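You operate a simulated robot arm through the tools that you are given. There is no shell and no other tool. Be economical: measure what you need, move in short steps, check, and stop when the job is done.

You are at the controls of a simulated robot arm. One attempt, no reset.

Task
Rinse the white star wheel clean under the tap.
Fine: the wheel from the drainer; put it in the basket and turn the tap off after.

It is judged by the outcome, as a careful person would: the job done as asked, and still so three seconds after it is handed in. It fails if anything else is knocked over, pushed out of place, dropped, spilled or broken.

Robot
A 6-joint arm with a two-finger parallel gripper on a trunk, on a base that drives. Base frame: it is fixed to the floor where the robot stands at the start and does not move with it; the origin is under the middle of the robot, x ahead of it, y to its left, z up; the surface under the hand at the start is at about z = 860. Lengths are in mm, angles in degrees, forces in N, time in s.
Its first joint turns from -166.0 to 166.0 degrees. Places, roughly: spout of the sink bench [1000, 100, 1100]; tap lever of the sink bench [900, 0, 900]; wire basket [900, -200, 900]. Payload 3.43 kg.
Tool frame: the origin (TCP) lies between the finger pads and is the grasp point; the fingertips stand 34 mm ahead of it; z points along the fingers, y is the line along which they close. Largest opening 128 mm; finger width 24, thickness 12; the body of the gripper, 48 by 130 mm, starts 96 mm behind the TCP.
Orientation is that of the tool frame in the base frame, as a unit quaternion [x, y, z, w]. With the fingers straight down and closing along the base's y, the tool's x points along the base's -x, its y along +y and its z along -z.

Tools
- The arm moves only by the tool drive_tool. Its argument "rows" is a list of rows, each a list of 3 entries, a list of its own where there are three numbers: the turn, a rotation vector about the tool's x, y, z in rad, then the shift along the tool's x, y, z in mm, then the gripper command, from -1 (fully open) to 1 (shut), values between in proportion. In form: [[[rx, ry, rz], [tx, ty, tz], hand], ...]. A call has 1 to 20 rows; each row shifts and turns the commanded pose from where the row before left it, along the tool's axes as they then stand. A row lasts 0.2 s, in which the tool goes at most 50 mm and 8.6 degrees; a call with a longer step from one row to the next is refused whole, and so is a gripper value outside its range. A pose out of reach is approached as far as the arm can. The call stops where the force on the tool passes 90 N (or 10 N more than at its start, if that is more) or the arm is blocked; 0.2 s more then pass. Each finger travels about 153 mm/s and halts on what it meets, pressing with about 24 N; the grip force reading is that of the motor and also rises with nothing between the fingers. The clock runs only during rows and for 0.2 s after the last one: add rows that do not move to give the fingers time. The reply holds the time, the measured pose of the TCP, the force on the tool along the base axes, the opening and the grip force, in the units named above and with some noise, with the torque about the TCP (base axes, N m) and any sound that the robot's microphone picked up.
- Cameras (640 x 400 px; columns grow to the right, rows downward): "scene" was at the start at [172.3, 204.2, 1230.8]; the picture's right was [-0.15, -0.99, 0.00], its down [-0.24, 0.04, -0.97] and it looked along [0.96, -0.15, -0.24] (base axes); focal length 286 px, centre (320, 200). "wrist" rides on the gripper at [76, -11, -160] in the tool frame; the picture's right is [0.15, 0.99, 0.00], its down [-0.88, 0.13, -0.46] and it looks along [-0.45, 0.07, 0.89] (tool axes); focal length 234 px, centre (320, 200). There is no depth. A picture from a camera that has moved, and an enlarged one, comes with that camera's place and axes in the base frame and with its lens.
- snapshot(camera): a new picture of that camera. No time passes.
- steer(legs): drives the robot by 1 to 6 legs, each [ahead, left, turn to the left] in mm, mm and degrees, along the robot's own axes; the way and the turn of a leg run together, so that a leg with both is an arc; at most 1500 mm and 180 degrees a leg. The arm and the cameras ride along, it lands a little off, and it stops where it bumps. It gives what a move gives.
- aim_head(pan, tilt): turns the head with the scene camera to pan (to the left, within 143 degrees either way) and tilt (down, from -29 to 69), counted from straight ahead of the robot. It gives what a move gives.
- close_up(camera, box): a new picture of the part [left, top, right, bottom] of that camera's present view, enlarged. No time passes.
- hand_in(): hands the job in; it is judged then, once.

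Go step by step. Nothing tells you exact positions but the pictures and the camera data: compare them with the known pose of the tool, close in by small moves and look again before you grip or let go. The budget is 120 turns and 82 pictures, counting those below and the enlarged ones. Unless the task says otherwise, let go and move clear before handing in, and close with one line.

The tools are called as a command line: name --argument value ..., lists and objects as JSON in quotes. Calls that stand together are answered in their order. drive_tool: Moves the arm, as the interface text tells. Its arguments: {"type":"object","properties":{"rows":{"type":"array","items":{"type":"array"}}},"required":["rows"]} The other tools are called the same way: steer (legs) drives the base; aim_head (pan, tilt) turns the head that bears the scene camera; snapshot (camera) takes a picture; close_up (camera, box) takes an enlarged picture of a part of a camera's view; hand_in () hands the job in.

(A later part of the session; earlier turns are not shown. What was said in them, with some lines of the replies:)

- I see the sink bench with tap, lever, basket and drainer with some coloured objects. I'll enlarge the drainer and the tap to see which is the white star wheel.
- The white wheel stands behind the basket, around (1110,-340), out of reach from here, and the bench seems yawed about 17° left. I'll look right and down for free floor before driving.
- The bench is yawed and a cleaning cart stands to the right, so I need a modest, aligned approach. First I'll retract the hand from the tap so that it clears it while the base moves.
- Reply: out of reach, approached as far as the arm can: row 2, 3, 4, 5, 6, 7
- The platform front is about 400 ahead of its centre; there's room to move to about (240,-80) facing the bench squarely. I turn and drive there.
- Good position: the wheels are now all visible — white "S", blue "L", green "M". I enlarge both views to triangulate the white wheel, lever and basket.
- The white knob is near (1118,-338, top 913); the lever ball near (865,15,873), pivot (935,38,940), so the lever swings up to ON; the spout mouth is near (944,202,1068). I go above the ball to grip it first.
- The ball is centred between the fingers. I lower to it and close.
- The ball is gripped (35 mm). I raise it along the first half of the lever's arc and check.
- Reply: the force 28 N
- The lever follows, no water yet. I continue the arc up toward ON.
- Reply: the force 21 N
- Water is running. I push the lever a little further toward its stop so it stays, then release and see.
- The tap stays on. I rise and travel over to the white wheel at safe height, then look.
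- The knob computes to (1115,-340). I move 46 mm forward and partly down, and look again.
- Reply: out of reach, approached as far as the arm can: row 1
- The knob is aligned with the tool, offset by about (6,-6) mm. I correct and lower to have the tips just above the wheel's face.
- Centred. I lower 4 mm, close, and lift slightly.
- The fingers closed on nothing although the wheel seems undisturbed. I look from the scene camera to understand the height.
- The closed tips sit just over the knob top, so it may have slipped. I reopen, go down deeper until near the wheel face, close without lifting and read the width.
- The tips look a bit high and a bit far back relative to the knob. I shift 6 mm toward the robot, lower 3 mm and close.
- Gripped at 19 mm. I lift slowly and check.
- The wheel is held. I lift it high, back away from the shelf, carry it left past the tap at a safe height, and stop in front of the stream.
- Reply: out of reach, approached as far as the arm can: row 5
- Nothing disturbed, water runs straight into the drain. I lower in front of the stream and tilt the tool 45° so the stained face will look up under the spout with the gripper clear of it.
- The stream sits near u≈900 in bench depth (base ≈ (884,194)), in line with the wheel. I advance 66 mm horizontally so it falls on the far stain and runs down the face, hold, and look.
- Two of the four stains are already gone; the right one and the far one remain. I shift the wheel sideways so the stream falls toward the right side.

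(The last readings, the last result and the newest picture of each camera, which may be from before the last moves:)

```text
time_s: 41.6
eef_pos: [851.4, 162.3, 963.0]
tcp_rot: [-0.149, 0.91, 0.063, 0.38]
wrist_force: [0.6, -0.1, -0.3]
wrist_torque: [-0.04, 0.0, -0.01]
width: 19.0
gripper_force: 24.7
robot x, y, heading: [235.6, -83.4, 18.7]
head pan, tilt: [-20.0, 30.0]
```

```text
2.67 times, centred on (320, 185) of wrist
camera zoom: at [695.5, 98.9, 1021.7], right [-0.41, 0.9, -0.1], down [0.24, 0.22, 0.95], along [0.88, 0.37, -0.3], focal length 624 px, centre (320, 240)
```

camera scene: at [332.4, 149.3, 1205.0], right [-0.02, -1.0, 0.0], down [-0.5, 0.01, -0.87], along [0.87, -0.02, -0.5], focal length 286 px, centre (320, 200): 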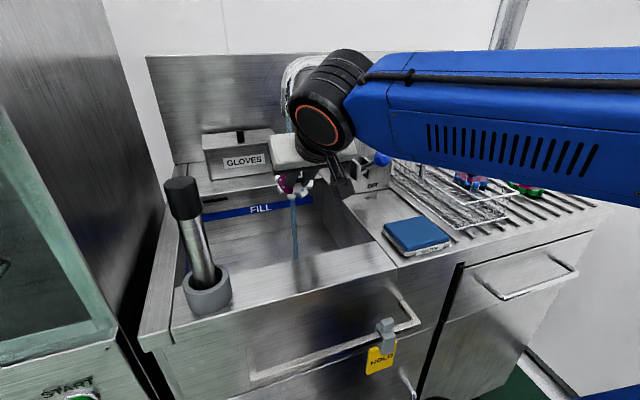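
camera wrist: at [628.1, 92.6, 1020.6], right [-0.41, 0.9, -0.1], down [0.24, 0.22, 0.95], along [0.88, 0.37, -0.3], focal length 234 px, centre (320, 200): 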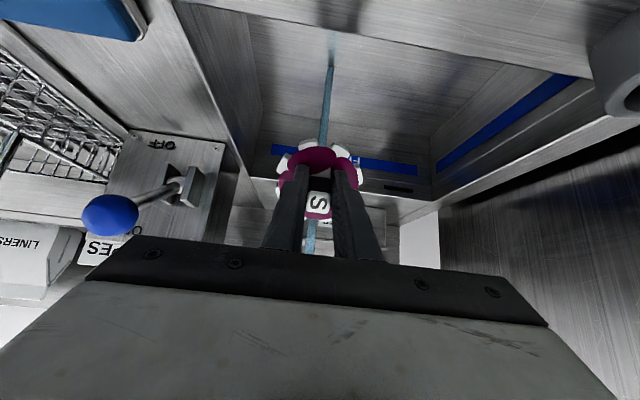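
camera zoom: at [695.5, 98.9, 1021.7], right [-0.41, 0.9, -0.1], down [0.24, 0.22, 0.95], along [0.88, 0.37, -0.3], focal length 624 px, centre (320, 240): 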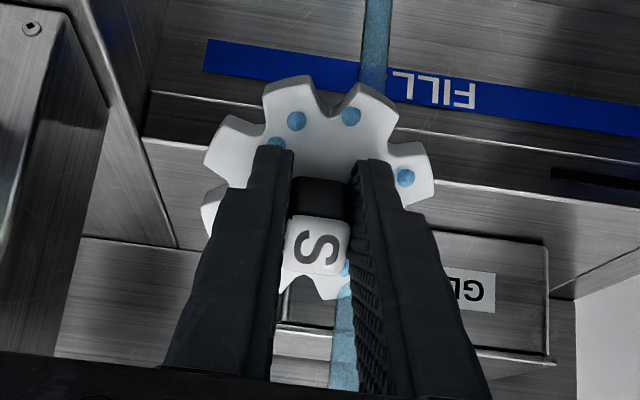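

The face looks clean, only water drops remain. I back out of the stream, straighten and lift, then tilt the other way to let the scene camera see the underside.

drive_tool --rows '[[[0, 0, 0], [0, 18, 0], 1], [[0, 0, 0], [0, 0, 0], 1], [[0, 0, 0], [0, 0, 0], 1], [[0, 0, 0], [0, 0, 0], 1], [[0, 0, 0], [20, 0, -20], 1], [[0, 0, 0], [20, 0, -20], 1], [[0, 0, 0], [20, 0, -20], 1], [[0, 0, 0], [20, 0, -20], 1], [[0, 0.131, 0], [0, 0, -20], 1], [[0, 0.131, 0], [0, 0, -20], 1], [[0, 0.131, 0], [0, 0, -20], 1], [[0, 0.131, 0], [0, 0, -20], 1], [[0, 0.131, 0], [0, 0, -20], 1], [[0, 0.131, 0], [0, 0, -30], 1], [[0, 0, 0], [20, 0, -40], 1], [[0, 0, 0], [20, 0, -40], 1], [[0, 0, 0], [0, 0, 0], 1]]'

drive_tool --rows '[[[0, 0.131, 0], [0, 0, 0], 1], [[0, 0.131, 0], [0, 0, 0], 1], [[0, 0.131, 0], [0, 0, 0], 1], [[0, 0.131, 0], [0, 0, 0], 1], [[0, 0.131, 0], [0, 0, 0], 1], [[0, 0, 0], [0, 0, 0], 1]]'

aim_head --pan -20 --tilt 10

snapshot --camera "scene"

snapshot --camera "wrist"

```text
time_s: 45.2
eef_pos: [651.7, 117.7, 1140.0]
tcp_rot: [-0.161, 0.987, 0.002, 0.005]
wrist_force: [0.4, -0.2, 0.3]
wrist_torque: [0.02, 0.04, 0.02]
width: 19.2
gripper_force: 24.1
out of reach, approached as far as the arm can: row 16
robot x, y, heading: [237.8, -83.1, 18.7]
head pan, tilt: [-20.0, 30.0]
```

```text
time_s: 46.6
eef_pos: [644.8, 189.9, 953.1]
tcp_rot: [-0.153, 0.935, -0.051, -0.315]
wrist_force: [-0.2, 0.9, -0.5]
wrist_torque: [0.0, 0.0, 0.0]
width: 19.3
gripper_force: 23.6
out of reach, approached as far as the arm can: row 1, 2, 3, 4, 5
robot x, y, heading: [238.5, -81.9, 18.8]
head pan, tilt: [-20.0, 30.0]
```

```text
time_s: 47.4
eef_pos: [644.2, 190.8, 953.4]
tcp_rot: [-0.153, 0.936, -0.051, -0.314]
wrist_force: [0.2, 0.0, -1.2]
wrist_torque: [0.01, 0.01, 0.03]
width: 19.0
gripper_force: 23.8
robot x, y, heading: [236.8, -82.0, 18.4]
head pan, tilt: [-20.0, 10.0]
```

```text
41 pictures are left
camera scene: at [335.0, 149.2, 1237.3], right [-0.02, -1.0, 0.0], down [-0.17, 0.0, -0.98], along [0.98, -0.02, -0.17], focal length 286 px, centre (320, 200)
```

scene: 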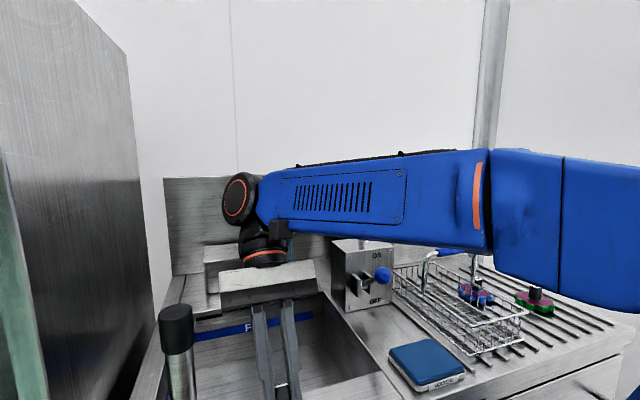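

```text
40 pictures are left
camera wrist: at [682.1, 191.3, 1127.2], right [-0.42, 0.9, 0.09], down [0.89, 0.43, -0.17], along [-0.19, 0.01, -0.98], focal length 234 px, centre (320, 200)
```

wrist: 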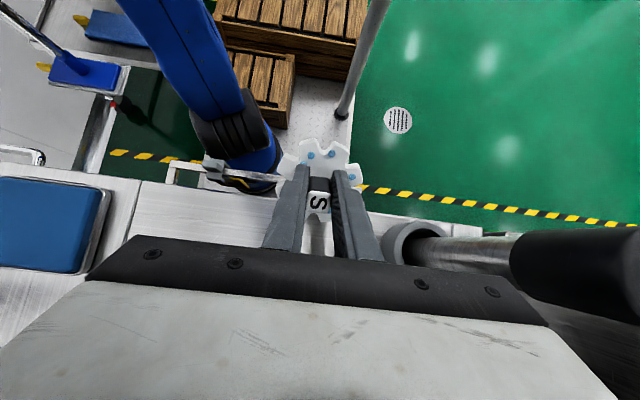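

The arm couldn't hold that pose up high and sank instead; nothing reads as touched. Before undoing, I look down with the head, since the underside may now be visible.

aim_head --pan -20 --tilt 38

snapshot --camera "scene"

```text
time_s: 48.4
eef_pos: [644.4, 191.1, 953.3]
tcp_rot: [-0.153, 0.936, -0.051, -0.313]
wrist_force: [0.4, 0.9, -0.2]
wrist_torque: [-0.03, 0.0, -0.01]
width: 19.3
gripper_force: 24.1
robot x, y, heading: [236.8, -77.9, 18.7]
head pan, tilt: [-20.0, 38.0]
```

```text
39 pictures are left
camera scene: at [328.3, 149.4, 1192.7], right [-0.02, -1.0, 0.0], down [-0.61, 0.02, -0.79], along [0.79, -0.02, -0.62], focal length 286 px, centre (320, 200)
```

scene: 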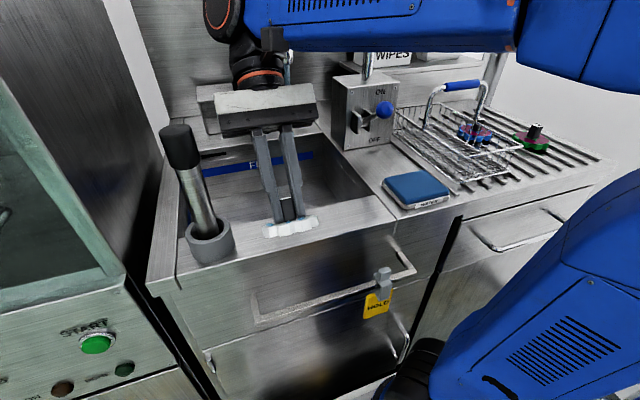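

The wheel is still held, just over the sink's front rim, nothing touched. I undo the tilt and check that the pose recovers.

drive_tool --rows '[[[0, -0.131, 0], [0, 0, 0], 1], [[0, -0.131, 0], [0, 0, 0], 1], [[0, -0.131, 0], [0, 0, 0], 1]]'

```text
time_s: 49.2
eef_pos: [644.4, 191.6, 951.9]
tcp_rot: [-0.161, 0.979, -0.022, -0.127]
wrist_force: [-0.5, 0.6, -0.1]
wrist_torque: [0.0, 0.04, 0.02]
width: 19.2
gripper_force: 24.0
robot x, y, heading: [240.4, -82.1, 18.7]
head pan, tilt: [-20.0, 38.0]
```

Positions follow sensibly. I straighten fully and rise.

drive_tool --rows '[[[0, -0.125, 0], [0, 0, 0], 1], [[0, -0.13, 0], [0, -10, -20], 1], [[0, 0, 0], [0, -30, -30], 1], [[0, 0, 0], [0, -40, -30], 1], [[0, 0, 0], [0, -40, -30], 1], [[0, 0, 0], [0, 0, 0], 1]]'

drive_tool --rows '[[[0.131, 0, 0], [0, -15, 0], 1], [[0.131, 0, 0], [0, -15, 0], 1], [[0.131, 0, 0], [0, -15, 0], 1], [[0, 0, 0], [0, 0, 0], 1]]'

```text
time_s: 50.6
eef_pos: [686.5, 76.7, 1061.7]
tcp_rot: [-0.162, 0.987, 0.0, -0.001]
wrist_force: [-0.3, -0.5, -0.3]
wrist_torque: [0.0, 0.01, 0.02]
width: 19.4
gripper_force: 24.2
robot x, y, heading: [233.2, -80.8, 18.4]
head pan, tilt: [-20.0, 38.0]
```

```text
time_s: 51.6
eef_pos: [702.0, 34.5, 1066.7]
tcp_rot: [-0.16, 0.968, -0.192, 0.033]
wrist_force: [-0.1, -0.1, -0.5]
wrist_torque: [-0.04, 0.01, -0.03]
width: 19.1
gripper_force: 24.3
robot x, y, heading: [238.1, -82.7, 18.6]
head pan, tilt: [-20.0, 38.0]
```

That tilted the wrong way; I reverse it and tilt the other way, so the underside faces left toward the head.

drive_tool --rows '[[[-0.131, 0, 0], [0, 0, 0], 1], [[-0.131, 0, 0], [0, 0, 0], 1], [[-0.131, 0, 0], [0, 0, 0], 1], [[-0.131, 0, 0], [0, 0, 0], 1], [[-0.131, 0, 0], [0, 0, 0], 1], [[-0.131, 0, 0], [0, 0, 0], 1], [[0, 0, 0], [0, 0, 0], 1]]'

drive_tool --rows '[[[-0.131, 0, 0], [0, 0, 0], 1], [[-0.131, 0, 0], [0, 0, 0], 1], [[-0.131, 0, 0], [0, 0, 0], 1], [[-0.131, 0, 0], [0, 0, 0], 1], [[-0.131, 0, 0], [0, 0, 0], 1], [[-0.131, 0, 0], [0, 0, 0], 1], [[0, 0, 0], [0, 0, 0], 1]]'

aim_head --pan -35 --tilt 25

snapshot --camera "scene"

```text
time_s: 53.2
eef_pos: [700.1, 35.2, 1069.1]
tcp_rot: [-0.158, 0.968, 0.194, -0.032]
wrist_force: [0.1, 0.1, -0.3]
wrist_torque: [-0.02, 0.0, -0.02]
width: 19.1
gripper_force: 24.1
robot x, y, heading: [236.8, -78.5, 18.4]
head pan, tilt: [-20.0, 38.0]
```

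```text
time_s: 54.8
eef_pos: [726.4, 98.6, 1038.8]
tcp_rot: [-0.134, 0.82, 0.549, -0.089]
wrist_force: [-0.3, 0.6, -0.5]
wrist_torque: [0.0, -0.01, -0.01]
width: 19.1
gripper_force: 24.2
out of reach, approached as far as the arm can: row 2, 3, 4, 5, 6
robot x, y, heading: [237.3, -80.9, 18.4]
head pan, tilt: [-20.0, 38.0]
```

```text
time_s: 55.5
eef_pos: [726.1, 99.3, 1038.0]
tcp_rot: [-0.133, 0.821, 0.548, -0.09]
wrist_force: [0.5, -0.8, -0.6]
wrist_torque: [0.0, -0.02, 0.01]
width: 19.2
gripper_force: 23.7
robot x, y, heading: [237.9, -79.3, 18.5]
head pan, tilt: [-35.0, 25.0]
```

```text
38 pictures are left
camera scene: at [330.4, 125.5, 1212.9], right [-0.28, -0.96, 0.0], down [-0.41, 0.12, -0.91], along [0.87, -0.26, -0.42], focal length 286 px, centre (320, 200)
```

scene: 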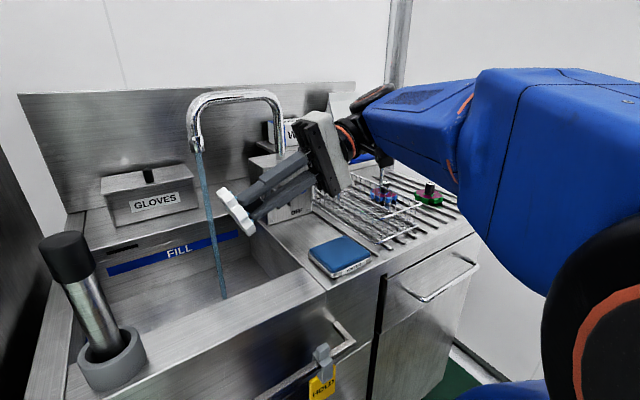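

The underside is now somewhat turned to the camera. I enlarge it.

close_up --camera "scene" --box '[190, 110, 350, 250]'

```text
2.86 times, centred on (270, 180) of scene
camera zoom: at [330.4, 125.5, 1212.9], right [-0.28, -0.96, 0.0], down [-0.41, 0.12, -0.91], along [0.87, -0.26, -0.42], focal length 819 px, centre (463, 257)
```

zoom: 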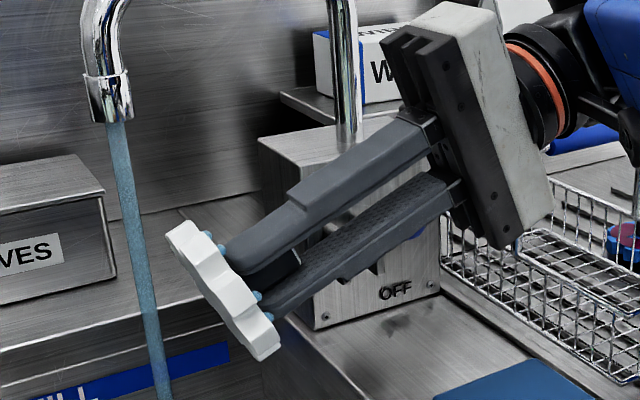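

I see clean white rim and no stain on the visible parts. I return the tool to vertical and rise, then carry the wheel to the front half of the basket.

drive_tool --rows '[[[0.131, 0, 0], [0, 0, 0], 1], [[0.131, 0, 0], [0, 0, 0], 1], [[0.131, 0, 0], [0, 0, 0], 1], [[0.131, 0, 0], [0, 0, 0], 1], [[0.131, 0, 0], [0, 0, 0], 1], [[0.131, 0, 0], [0, 0, 0], 1], [[0.131, 0, 0], [0, 0, 0], 1], [[0.131, 0, 0], [0, 0, 0], 1], [[0.131, 0, 0], [0, 0, 0], 1], [[0, 0, 0], [0, 0, -35], 1], [[0, 0, 0], [0, 0, -35], 1], [[0, 0, 0], [0, 0, 0], 1]]'

```text
time_s: 58.1
eef_pos: [725.2, 99.1, 1108.0]
tcp_rot: [-0.161, 0.987, 0.0, -0.001]
wrist_force: [-0.1, 0.0, -1.3]
wrist_torque: [-0.01, 0.05, 0.01]
width: 18.8
gripper_force: 23.2
robot x, y, heading: [236.1, -78.7, 18.6]
head pan, tilt: [-35.0, 25.0]
```

Vertical again. Now across to above the basket's front half, then look.

drive_tool --rows '[[[0, 0, 0], [0, -44, 0], 1], [[0, 0, 0], [0, -44, 0], 1], [[0, 0, 0], [0, -44, 0], 1], [[0, 0, 0], [0, -44, 0], 1], [[0, 0, 0], [0, -44, 0], 1], [[0, 0, 0], [0, -44, 0], 1], [[0, 0, 0], [0, -38, 0], 1], [[0, 0, 0], [-25, 0, 0], 1], [[0, 0, 0], [-25, 0, 0], 1], [[0, 0, 0], [0, 0, 0], 1]]'

snapshot --camera "wrist"

snapshot --camera "scene"

```text
time_s: 60.3
eef_pos: [870.9, -172.4, 1108.4]
tcp_rot: [-0.162, 0.987, 0.0, -0.001]
wrist_force: [-0.4, 0.2, -0.4]
wrist_torque: [-0.01, 0.01, 0.02]
width: 19.2
gripper_force: 24.0
robot x, y, heading: [239.0, -81.2, 18.6]
head pan, tilt: [-35.0, 25.0]
```

```text
36 pictures are left
camera wrist: at [802.2, -207.5, 1269.0], right [-0.45, 0.89, 0.0], down [0.79, 0.4, 0.45], along [0.41, 0.21, -0.89], focal length 234 px, centre (320, 200)
```

wrist: 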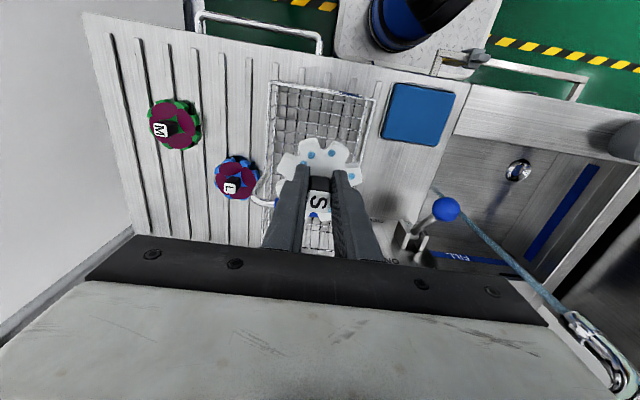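

```text
35 pictures are left
camera scene: at [330.3, 125.4, 1213.0], right [-0.28, -0.96, 0.0], down [-0.41, 0.12, -0.91], along [0.87, -0.26, -0.42], focal length 286 px, centre (320, 200)
```

scene: 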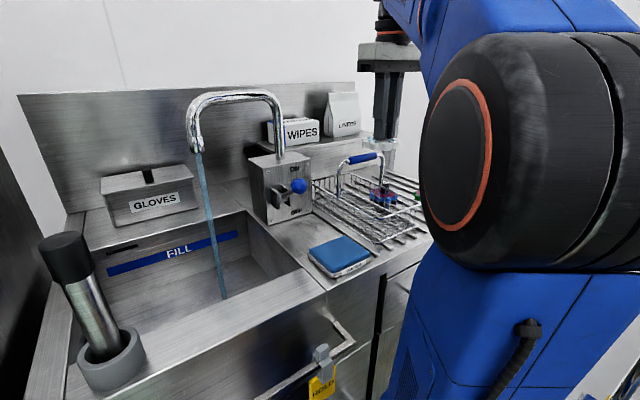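

I'm over the front half (u 770, v -441). I enlarge to check the clearance to the basket handle.

close_up --camera "wrist" --box '[220, 70, 420, 260]'

close_up --camera "scene" --box '[310, 100, 450, 250]'

```text
2.11 times, centred on (320, 165) of wrist
camera zoom: at [802.2, -207.5, 1269.0], right [-0.45, 0.89, 0.0], down [0.79, 0.4, 0.45], along [0.41, 0.21, -0.89], focal length 493 px, centre (320, 274)
```

zoom: 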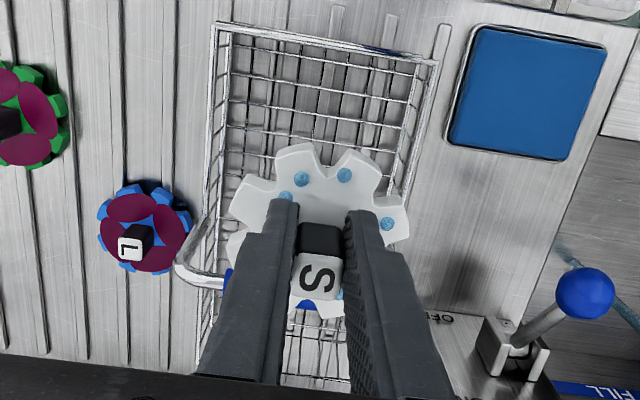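

```text
2.67 times, centred on (380, 175) of scene
camera zoom: at [330.3, 125.4, 1213.0], right [-0.28, -0.96, 0.0], down [-0.41, 0.12, -0.91], along [0.87, -0.26, -0.42], focal length 764 px, centre (160, 267)
```

zoom: 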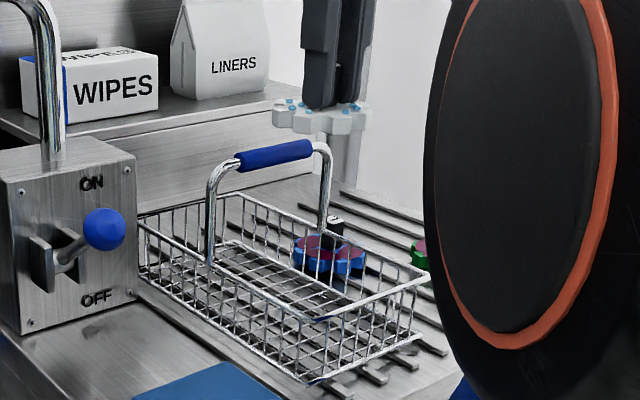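

Handle is near u 826, wheel's far edge 808: clear. I move 6 mm nearer the robot and lower to just above the basket floor.

drive_tool --rows '[[[0, 0, 0], [6, 0, 30], 1], [[0, 0, 0], [0, 0, 40], 1], [[0, 0, 0], [0, 0, 40], 1], [[0, 0, 0], [0, 0, 30], 1], [[0, 0, 0], [0, 0, 0], 1]]'

close_up --camera "wrist" --box '[220, 70, 420, 260]'

close_up --camera "scene" --box '[310, 100, 450, 250]'

```text
time_s: 61.5
eef_pos: [864.3, -173.9, 968.4]
tcp_rot: [-0.162, 0.987, 0.0, -0.001]
wrist_force: [0.6, -0.5, -0.8]
wrist_torque: [-0.02, -0.01, -0.02]
width: 19.2
gripper_force: 24.1
robot x, y, heading: [235.6, -83.6, 18.6]
head pan, tilt: [-35.0, 25.0]
```

```text
2.11 times, centred on (320, 165) of wrist
camera zoom: at [796.4, -209.0, 1128.6], right [-0.45, 0.89, 0.0], down [0.79, 0.4, 0.45], along [0.41, 0.21, -0.89], focal length 493 px, centre (320, 274)
```

zoom: 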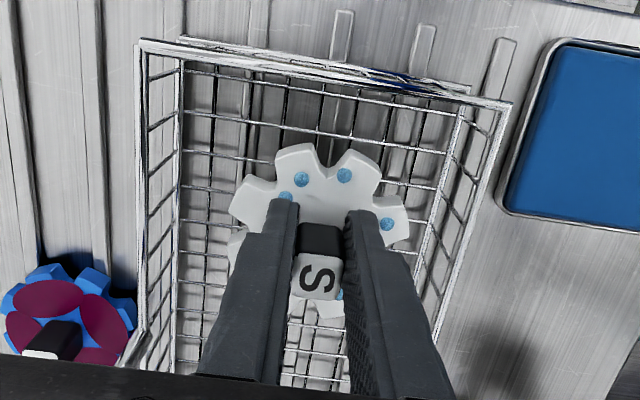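

```text
2.67 times, centred on (380, 175) of scene
camera zoom: at [330.4, 125.4, 1213.0], right [-0.28, -0.96, 0.0], down [-0.41, 0.12, -0.91], along [0.87, -0.26, -0.42], focal length 764 px, centre (160, 267)
```

zoom: 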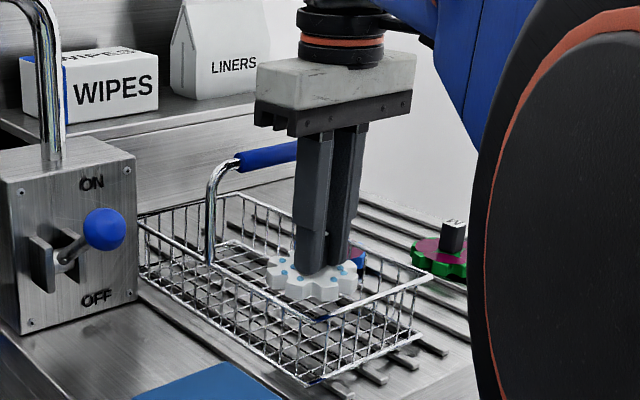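

Well inside the basket. I lower gently toward the floor and watch the force.

drive_tool --rows '[[[0, 0, 0], [0, 0, 20], 1], [[0, 0, 0], [0, 0, 14], 1], [[0, 0, 0], [0, 0, 5], 1], [[0, 0, 0], [0, 0, 0], 1]]'

drive_tool --rows '[[[0, 0, 0], [0, 0, 3], 1], [[0, 0, 0], [0, 0, 0], 1]]'

drive_tool --rows '[[[0, 0, 0], [0, 0, 3], 1], [[0, 0, 0], [0, 0, 0], 1]]'

close_up --camera "scene" --box '[350, 160, 430, 235]'

```text
time_s: 62.5
eef_pos: [865.3, -173.2, 928.4]
tcp_rot: [-0.161, 0.987, -0.001, -0.001]
wrist_force: [0.0, -0.9, -0.4]
wrist_torque: [0.01, 0.01, 0.02]
width: 19.1
gripper_force: 23.8
robot x, y, heading: [232.7, -80.7, 18.6]
head pan, tilt: [-35.0, 25.0]
```

```text
time_s: 63.1
eef_pos: [863.9, -175.2, 926.4]
tcp_rot: [-0.162, 0.987, 0.0, -0.001]
wrist_force: [-0.1, -0.5, -0.1]
wrist_torque: [0.0, -0.03, -0.02]
width: 19.3
gripper_force: 23.9
robot x, y, heading: [236.4, -85.2, 18.7]
head pan, tilt: [-35.0, 25.0]
```

```text
time_s: 63.7
eef_pos: [863.7, -174.4, 923.4]
tcp_rot: [-0.162, 0.987, -0.001, -0.001]
wrist_force: [-0.2, -0.7, -1.1]
wrist_torque: [0.02, 0.0, -0.01]
width: 19.0
gripper_force: 23.8
robot x, y, heading: [237.7, -78.6, 18.6]
head pan, tilt: [-35.0, 25.0]
```

```text
5.33 times, centred on (390, 198) of scene
camera zoom: at [330.4, 125.4, 1213.0], right [-0.28, -0.96, 0.0], down [-0.41, 0.12, -0.91], along [0.87, -0.26, -0.42], focal length 1528 px, centre (-53, 213)
```

zoom: 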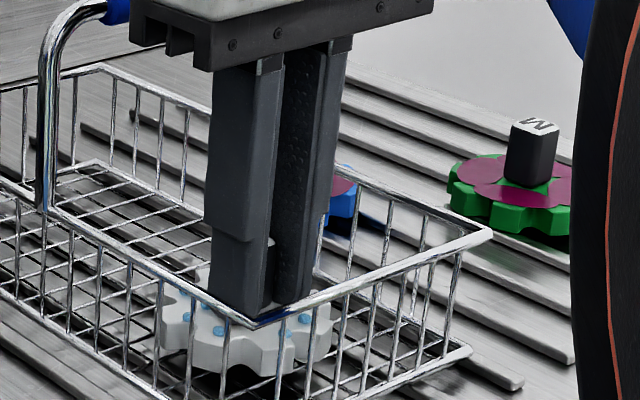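

No contact yet, but the wheel is close to the basket floor. I continue in 2–3 mm steps.

drive_tool --rows '[[[0, 0, 0], [0, 0, 2], 1], [[0, 0, 0], [0, 0, 0], 1]]'

drive_tool --rows '[[[0, 0, 0], [0, 0, 2], 1], [[0, 0, 0], [0, 0, 0], 1]]'

drive_tool --rows '[[[0, 0, 0], [0, 0, 2], 1], [[0, 0, 0], [0, 0, 0], 1]]'

```text
time_s: 64.3
eef_pos: [864.4, -174.0, 920.3]
tcp_rot: [-0.161, 0.987, -0.001, 0.001]
wrist_force: [1.6, -0.1, 12.6]
wrist_torque: [0.24, -0.65, -0.03]
width: 19.1
gripper_force: 23.9
robot x, y, heading: [236.4, -81.9, 18.5]
head pan, tilt: [-35.0, 25.0]
```

```text
time_s: 64.9
eef_pos: [862.4, -173.9, 918.8]
tcp_rot: [-0.161, 0.987, -0.001, -0.001]
wrist_force: [1.0, -6.0, 18.1]
wrist_torque: [-0.08, -0.18, -0.04]
width: 19.3
gripper_force: 23.9
robot x, y, heading: [236.8, -80.1, 18.7]
head pan, tilt: [-35.0, 25.0]
```

```text
time_s: 65.5
eef_pos: [863.4, -174.4, 917.9]
tcp_rot: [-0.161, 0.987, 0.0, 0.0]
wrist_force: [2.0, -6.7, 46.1]
wrist_torque: [-0.09, -0.13, -0.05]
width: 19.2
gripper_force: 24.3
robot x, y, heading: [235.6, -80.8, 18.5]
head pan, tilt: [-35.0, 25.0]
```

The wheel rests on the basket floor. I relax the pressure, open the fingers and rise.

drive_tool --rows '[[[0, 0, 0], [0, 0, -4], 1], [[0, 0, 0], [0, 0, 0], 0.5], [[0, 0, 0], [0, 0, 0], 0.3], [[0, 0, 0], [0, 0, 0], 0.3], [[0, 0, 0], [0, 0, -15], 0.3], [[0, 0, 0], [0, 0, -30], 0.3], [[0, 0, 0], [0, 0, -40], 0.3], [[0, 0, 0], [0, 0, -40], 0.3], [[0, 0, 0], [0, 0, -40], 0.3], [[0, 0, 0], [0, 0, 0], 0.3]]'

snapshot --camera "wrist"

snapshot --camera "scene"

```text
time_s: 67.7
eef_pos: [863.9, -172.9, 1087.8]
tcp_rot: [-0.162, 0.987, 0.0, 0.0]
wrist_force: [0.4, -0.2, 0.7]
wrist_torque: [0.01, -0.01, 0.05]
width: 44.9
gripper_force: 0.0
robot x, y, heading: [236.0, -84.9, 19.0]
head pan, tilt: [-35.0, 25.0]
```

```text
29 pictures are left
camera wrist: at [795.5, -208.4, 1247.7], right [-0.45, 0.89, 0.0], down [0.79, 0.4, 0.45], along [0.4, 0.21, -0.89], focal length 234 px, centre (320, 200)
```

wrist: 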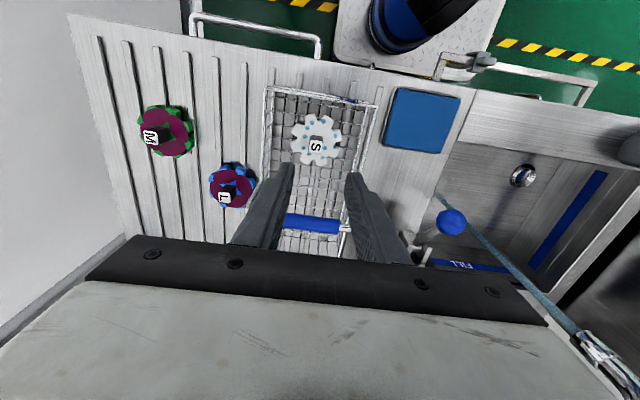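

```text
28 pictures are left
camera scene: at [330.3, 125.4, 1213.0], right [-0.28, -0.96, 0.0], down [-0.41, 0.12, -0.91], along [0.87, -0.26, -0.42], focal length 286 px, centre (320, 200)
```

scene: 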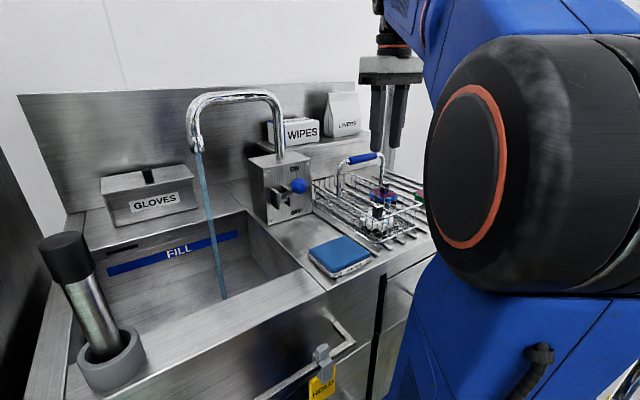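

The wheel lies clean in the basket. Now back to the tap lever: I go above the ball at its ON position.

drive_tool --rows '[[[0, 0, 0], [0, 0, -30], 0], [[0, 0, 0], [0, 44, 0], 0], [[0, 0, 0], [0, 44, 0], 0], [[0, 0, 0], [0, 44, 0], 0], [[0, 0, 0], [0, 44, 0], 0], [[0, 0, 0], [-29, 0, 0], 0], [[0, 0, 0], [-29, 0, 0], 0], [[0, 0, 0], [0, 0, 0], 0]]'

close_up --camera "wrist" --box '[200, 60, 440, 260]'

```text
time_s: 69.5
eef_pos: [862.8, 13.6, 1115.8]
tcp_rot: [-0.162, 0.987, 0.0, 0.0]
wrist_force: [-0.4, -0.3, 0.3]
wrist_torque: [-0.01, 0.0, -0.01]
width: 64.2
gripper_force: 0.1
robot x, y, heading: [236.5, -76.7, 18.7]
head pan, tilt: [-35.0, 25.0]
```

```text
2.00 times, centred on (320, 160) of wrist
camera zoom: at [793.8, -22.1, 1276.3], right [-0.45, 0.89, 0.0], down [0.79, 0.4, 0.45], along [0.41, 0.21, -0.89], focal length 468 px, centre (320, 280)
```

zoom: 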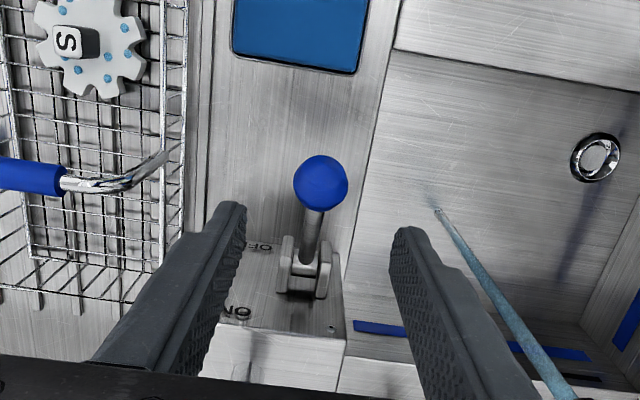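

Aligned with the ball. I descend and grip it.

drive_tool --rows '[[[0, 0, 0], [0, 0, 40], 0], [[0, 0, 0], [0, 0, 34], 0], [[0, 0, 0], [0, 0, 12], 0], [[0, 0, 0], [0, 0, 0], 0.4], [[0, 0, 0], [0, 0, 0], 0.8], [[0, 0, 0], [0, 0, 0], 1], [[0, 0, 0], [0, 0, 0], 1]]'

```text
time_s: 71.1
eef_pos: [861.8, 13.3, 1028.7]
tcp_rot: [-0.162, 0.987, 0.0, -0.001]
wrist_force: [-1.1, 10.7, -3.9]
wrist_torque: [0.44, -0.06, 0.03]
width: 34.8
gripper_force: 45.2
robot x, y, heading: [238.0, -83.5, 18.7]
head pan, tilt: [-35.0, 25.0]
```

Gripped (35 mm). I bring it down along the same arc.

drive_tool --rows '[[[0, 0, 0], [5, 0, 6.5], 1], [[0, 0, 0], [4.6, 0, 7.2], 1], [[0, 0, 0], [4.5, 0, 7.3], 1], [[0, 0, 0], [3.6, 0, 7.9], 1], [[0, 0, 0], [3.2, 0, 8], 1], [[0, 0, 0], [2.2, 0, 8.3], 1], [[0, 0, 0], [1.6, 0, 8.5], 1], [[0, 0, 0], [0.7, 0, 8.6], 1], [[0, 0, 0], [0.2, 0, 8.6], 1]]'

drive_tool --rows '[[[0, 0, 0], [-1, 0, 8.6], 1], [[0, 0, 0], [-1, 0, 8.5], 1], [[0, 0, 0], [-2.5, 0, 8.3], 1], [[0, 0, 0], [-2.5, 0, 8.2], 1], [[0, 0, 0], [-3.8, 0, 7.7], 1], [[0, 0, 0], [-4, 0, 7.7], 1], [[0, 0, 0], [-5.4, 0, 7.2], 1], [[0, 0, 0], [-5, 0, 5], 1], [[0, 0, 0], [0, 0, 0], 1]]'

snapshot --camera "scene"

```text
time_s: 73.1
eef_pos: [838.8, 2.9, 959.7]
tcp_rot: [-0.161, 0.987, 0.0, 0.0]
wrist_force: [-0.8, -0.4, -0.3]
wrist_torque: [-0.01, 0.04, -0.02]
width: 0.0
gripper_force: 32.6
robot x, y, heading: [235.5, -82.9, 18.8]
head pan, tilt: [-35.0, 25.0]
```

```text
time_s: 74.3
eef_pos: [843.6, 4.9, 927.3]
tcp_rot: [-0.161, 0.987, -0.001, 0.004]
wrist_force: [-27.7, -5.9, 31.2]
wrist_torque: [-0.04, 0.55, 0.13]
width: 0.1
gripper_force: 33.2
robot x, y, heading: [236.0, -81.8, 18.7]
head pan, tilt: [-35.0, 25.0]
stopped in row 6: the force on the tool passed its limit at 109 N (the readings are from after the stop); the commanded pose is now the measured one
```

```text
26 pictures are left
camera scene: at [328.1, 125.0, 1213.2], right [-0.28, -0.96, 0.0], down [-0.4, 0.12, -0.91], along [0.87, -0.26, -0.42], focal length 286 px, centre (320, 200)
```

scene: 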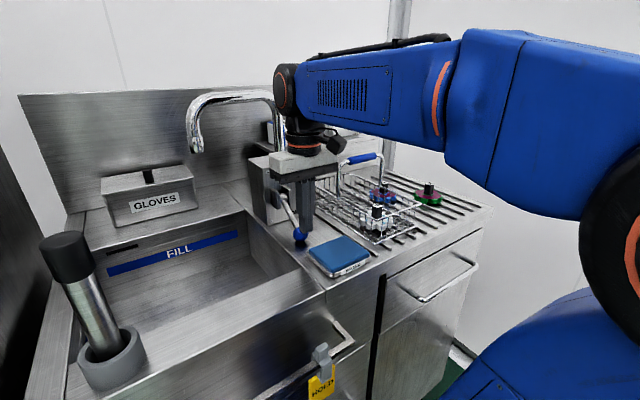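

The ball slipped out but the closed fingers pushed the lever down, and the water has stopped. I lift away at once and inspect.

drive_tool --rows '[[[0, 0, 0], [2, 0, -5], 1], [[0, 0, 0], [4, 0, -20], 1], [[0, 0, 0], [4, 0, -40], 1], [[0, 0, 0], [30, 0, -40], 1], [[0, 0, 0], [40, 0, -40], 1], [[0, 0, 0], [40, 0, -30], 1], [[0, 0, 0], [40, 0, 0], 0.5], [[0, 0, 0], [0, 0, 0], 0]]'

snapshot --camera "wrist"

snapshot --camera "scene"

close_up --camera "scene" --box '[180, 80, 440, 270]'

```text
refused: row 5 steps farther than a row can; nothing moved
```

```text
25 pictures are left
camera wrist: at [774.7, -29.8, 1087.2], right [-0.45, 0.89, 0.0], down [0.79, 0.4, 0.46], along [0.41, 0.21, -0.89], focal length 234 px, centre (320, 200)
```

wrist: 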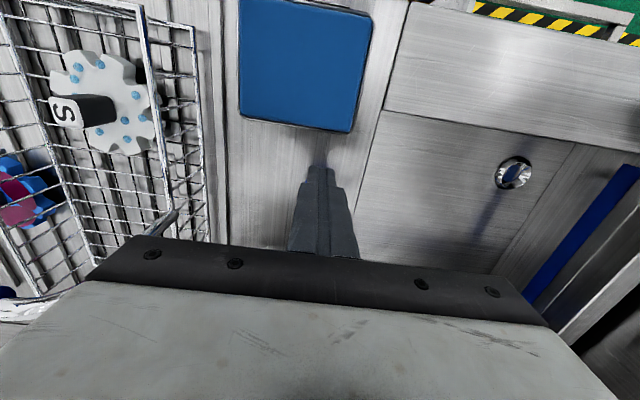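

```text
24 pictures are left
camera scene: at [328.1, 125.0, 1213.2], right [-0.28, -0.96, 0.0], down [-0.4, 0.12, -0.91], along [0.87, -0.26, -0.42], focal length 286 px, centre (320, 200)
```

scene: 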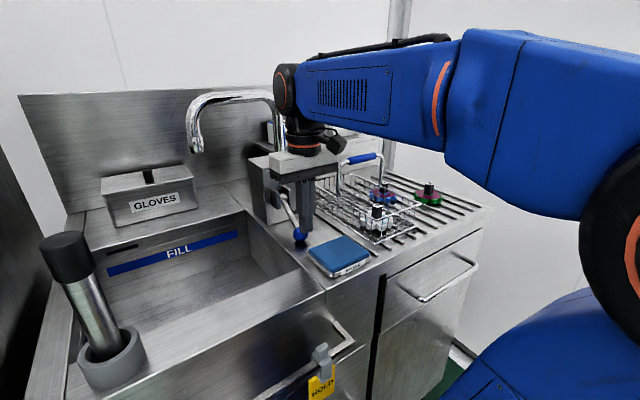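

```text
2.11 times, centred on (310, 175) of scene
camera zoom: at [328.1, 125.0, 1213.2], right [-0.28, -0.96, 0.0], down [-0.4, 0.12, -0.91], along [0.87, -0.26, -0.42], focal length 603 px, centre (341, 253)
```

zoom: 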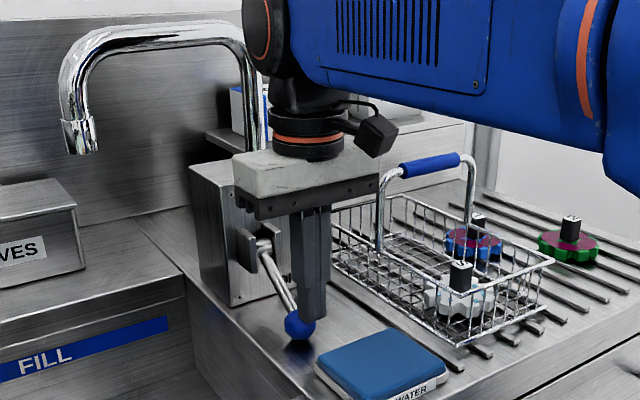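

The move was refused for a too-long row. I redo it with shorter steps: up, then back.

drive_tool --rows '[[[0, 0, 0], [2, 0, -5], 1], [[0, 0, 0], [4, 0, -20], 1], [[0, 0, 0], [4, 0, -40], 1], [[0, 0, 0], [20, 0, -40], 1], [[0, 0, 0], [25, 0, -40], 1], [[0, 0, 0], [40, 0, 0], 1], [[0, 0, 0], [40, 0, 0], 0.5], [[0, 0, 0], [0, 0, 0], 0]]'

snapshot --camera "wrist"

aim_head --pan -25 --tilt 30

snapshot --camera "scene"

close_up --camera "scene" --box '[240, 80, 540, 280]'

```text
time_s: 76.2
eef_pos: [719.6, -38.3, 1071.6]
tcp_rot: [-0.161, 0.987, 0.0, 0.004]
wrist_force: [-0.9, 0.3, 0.4]
wrist_torque: [-0.01, 0.01, 0.03]
width: 64.1
gripper_force: 0.2
robot x, y, heading: [236.2, -79.4, 18.6]
head pan, tilt: [-35.0, 25.0]
```

```text
22 pictures are left
camera wrist: at [649.2, -73.8, 1231.3], right [-0.45, 0.89, 0.0], down [0.79, 0.4, 0.46], along [0.41, 0.21, -0.89], focal length 234 px, centre (320, 200)
```

wrist: 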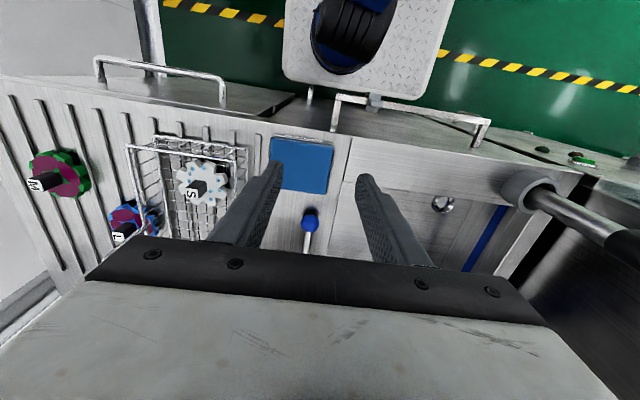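

```text
time_s: 76.9
eef_pos: [718.3, -38.6, 1070.9]
tcp_rot: [-0.16, 0.987, -0.001, 0.004]
wrist_force: [0.4, -0.4, 0.8]
wrist_torque: [-0.02, -0.02, 0.01]
width: 63.8
gripper_force: 0.1
robot x, y, heading: [239.2, -78.6, 18.6]
head pan, tilt: [-25.0, 30.0]
```

```text
21 pictures are left
camera scene: at [331.5, 141.2, 1205.1], right [-0.11, -0.99, 0.0], down [-0.5, 0.06, -0.87], along [0.86, -0.1, -0.5], focal length 286 px, centre (320, 200)
```

scene: 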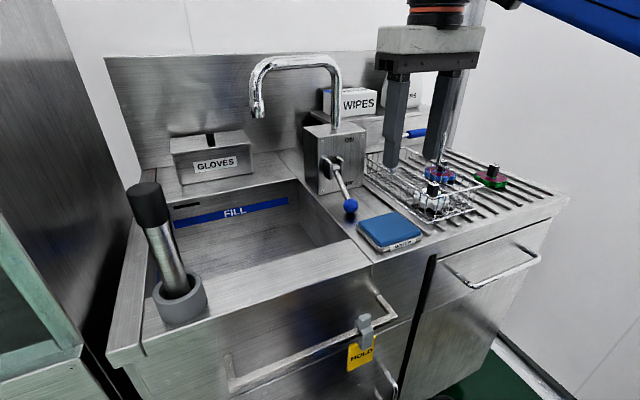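

```text
2.00 times, centred on (390, 180) of scene
camera zoom: at [331.5, 141.2, 1205.1], right [-0.11, -0.99, 0.0], down [-0.5, 0.06, -0.87], along [0.86, -0.1, -0.5], focal length 573 px, centre (180, 240)
```

zoom: 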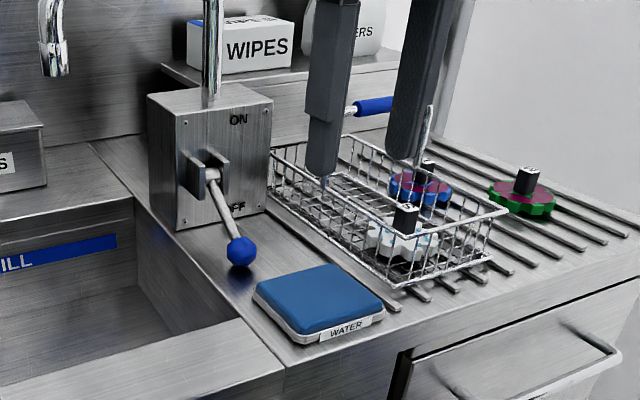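

The tap is off with the lever down, the clean white wheel lies in the basket, and the other wheels stand where they were. The arm is clear, so I hand in.

hand_in

```text
The job is handed in.
```

I rinsed the four visible stains off the white star wheel and put it in the basket. The tap is off, and nothing else was moved; I never got a full view of the wheel's underside.
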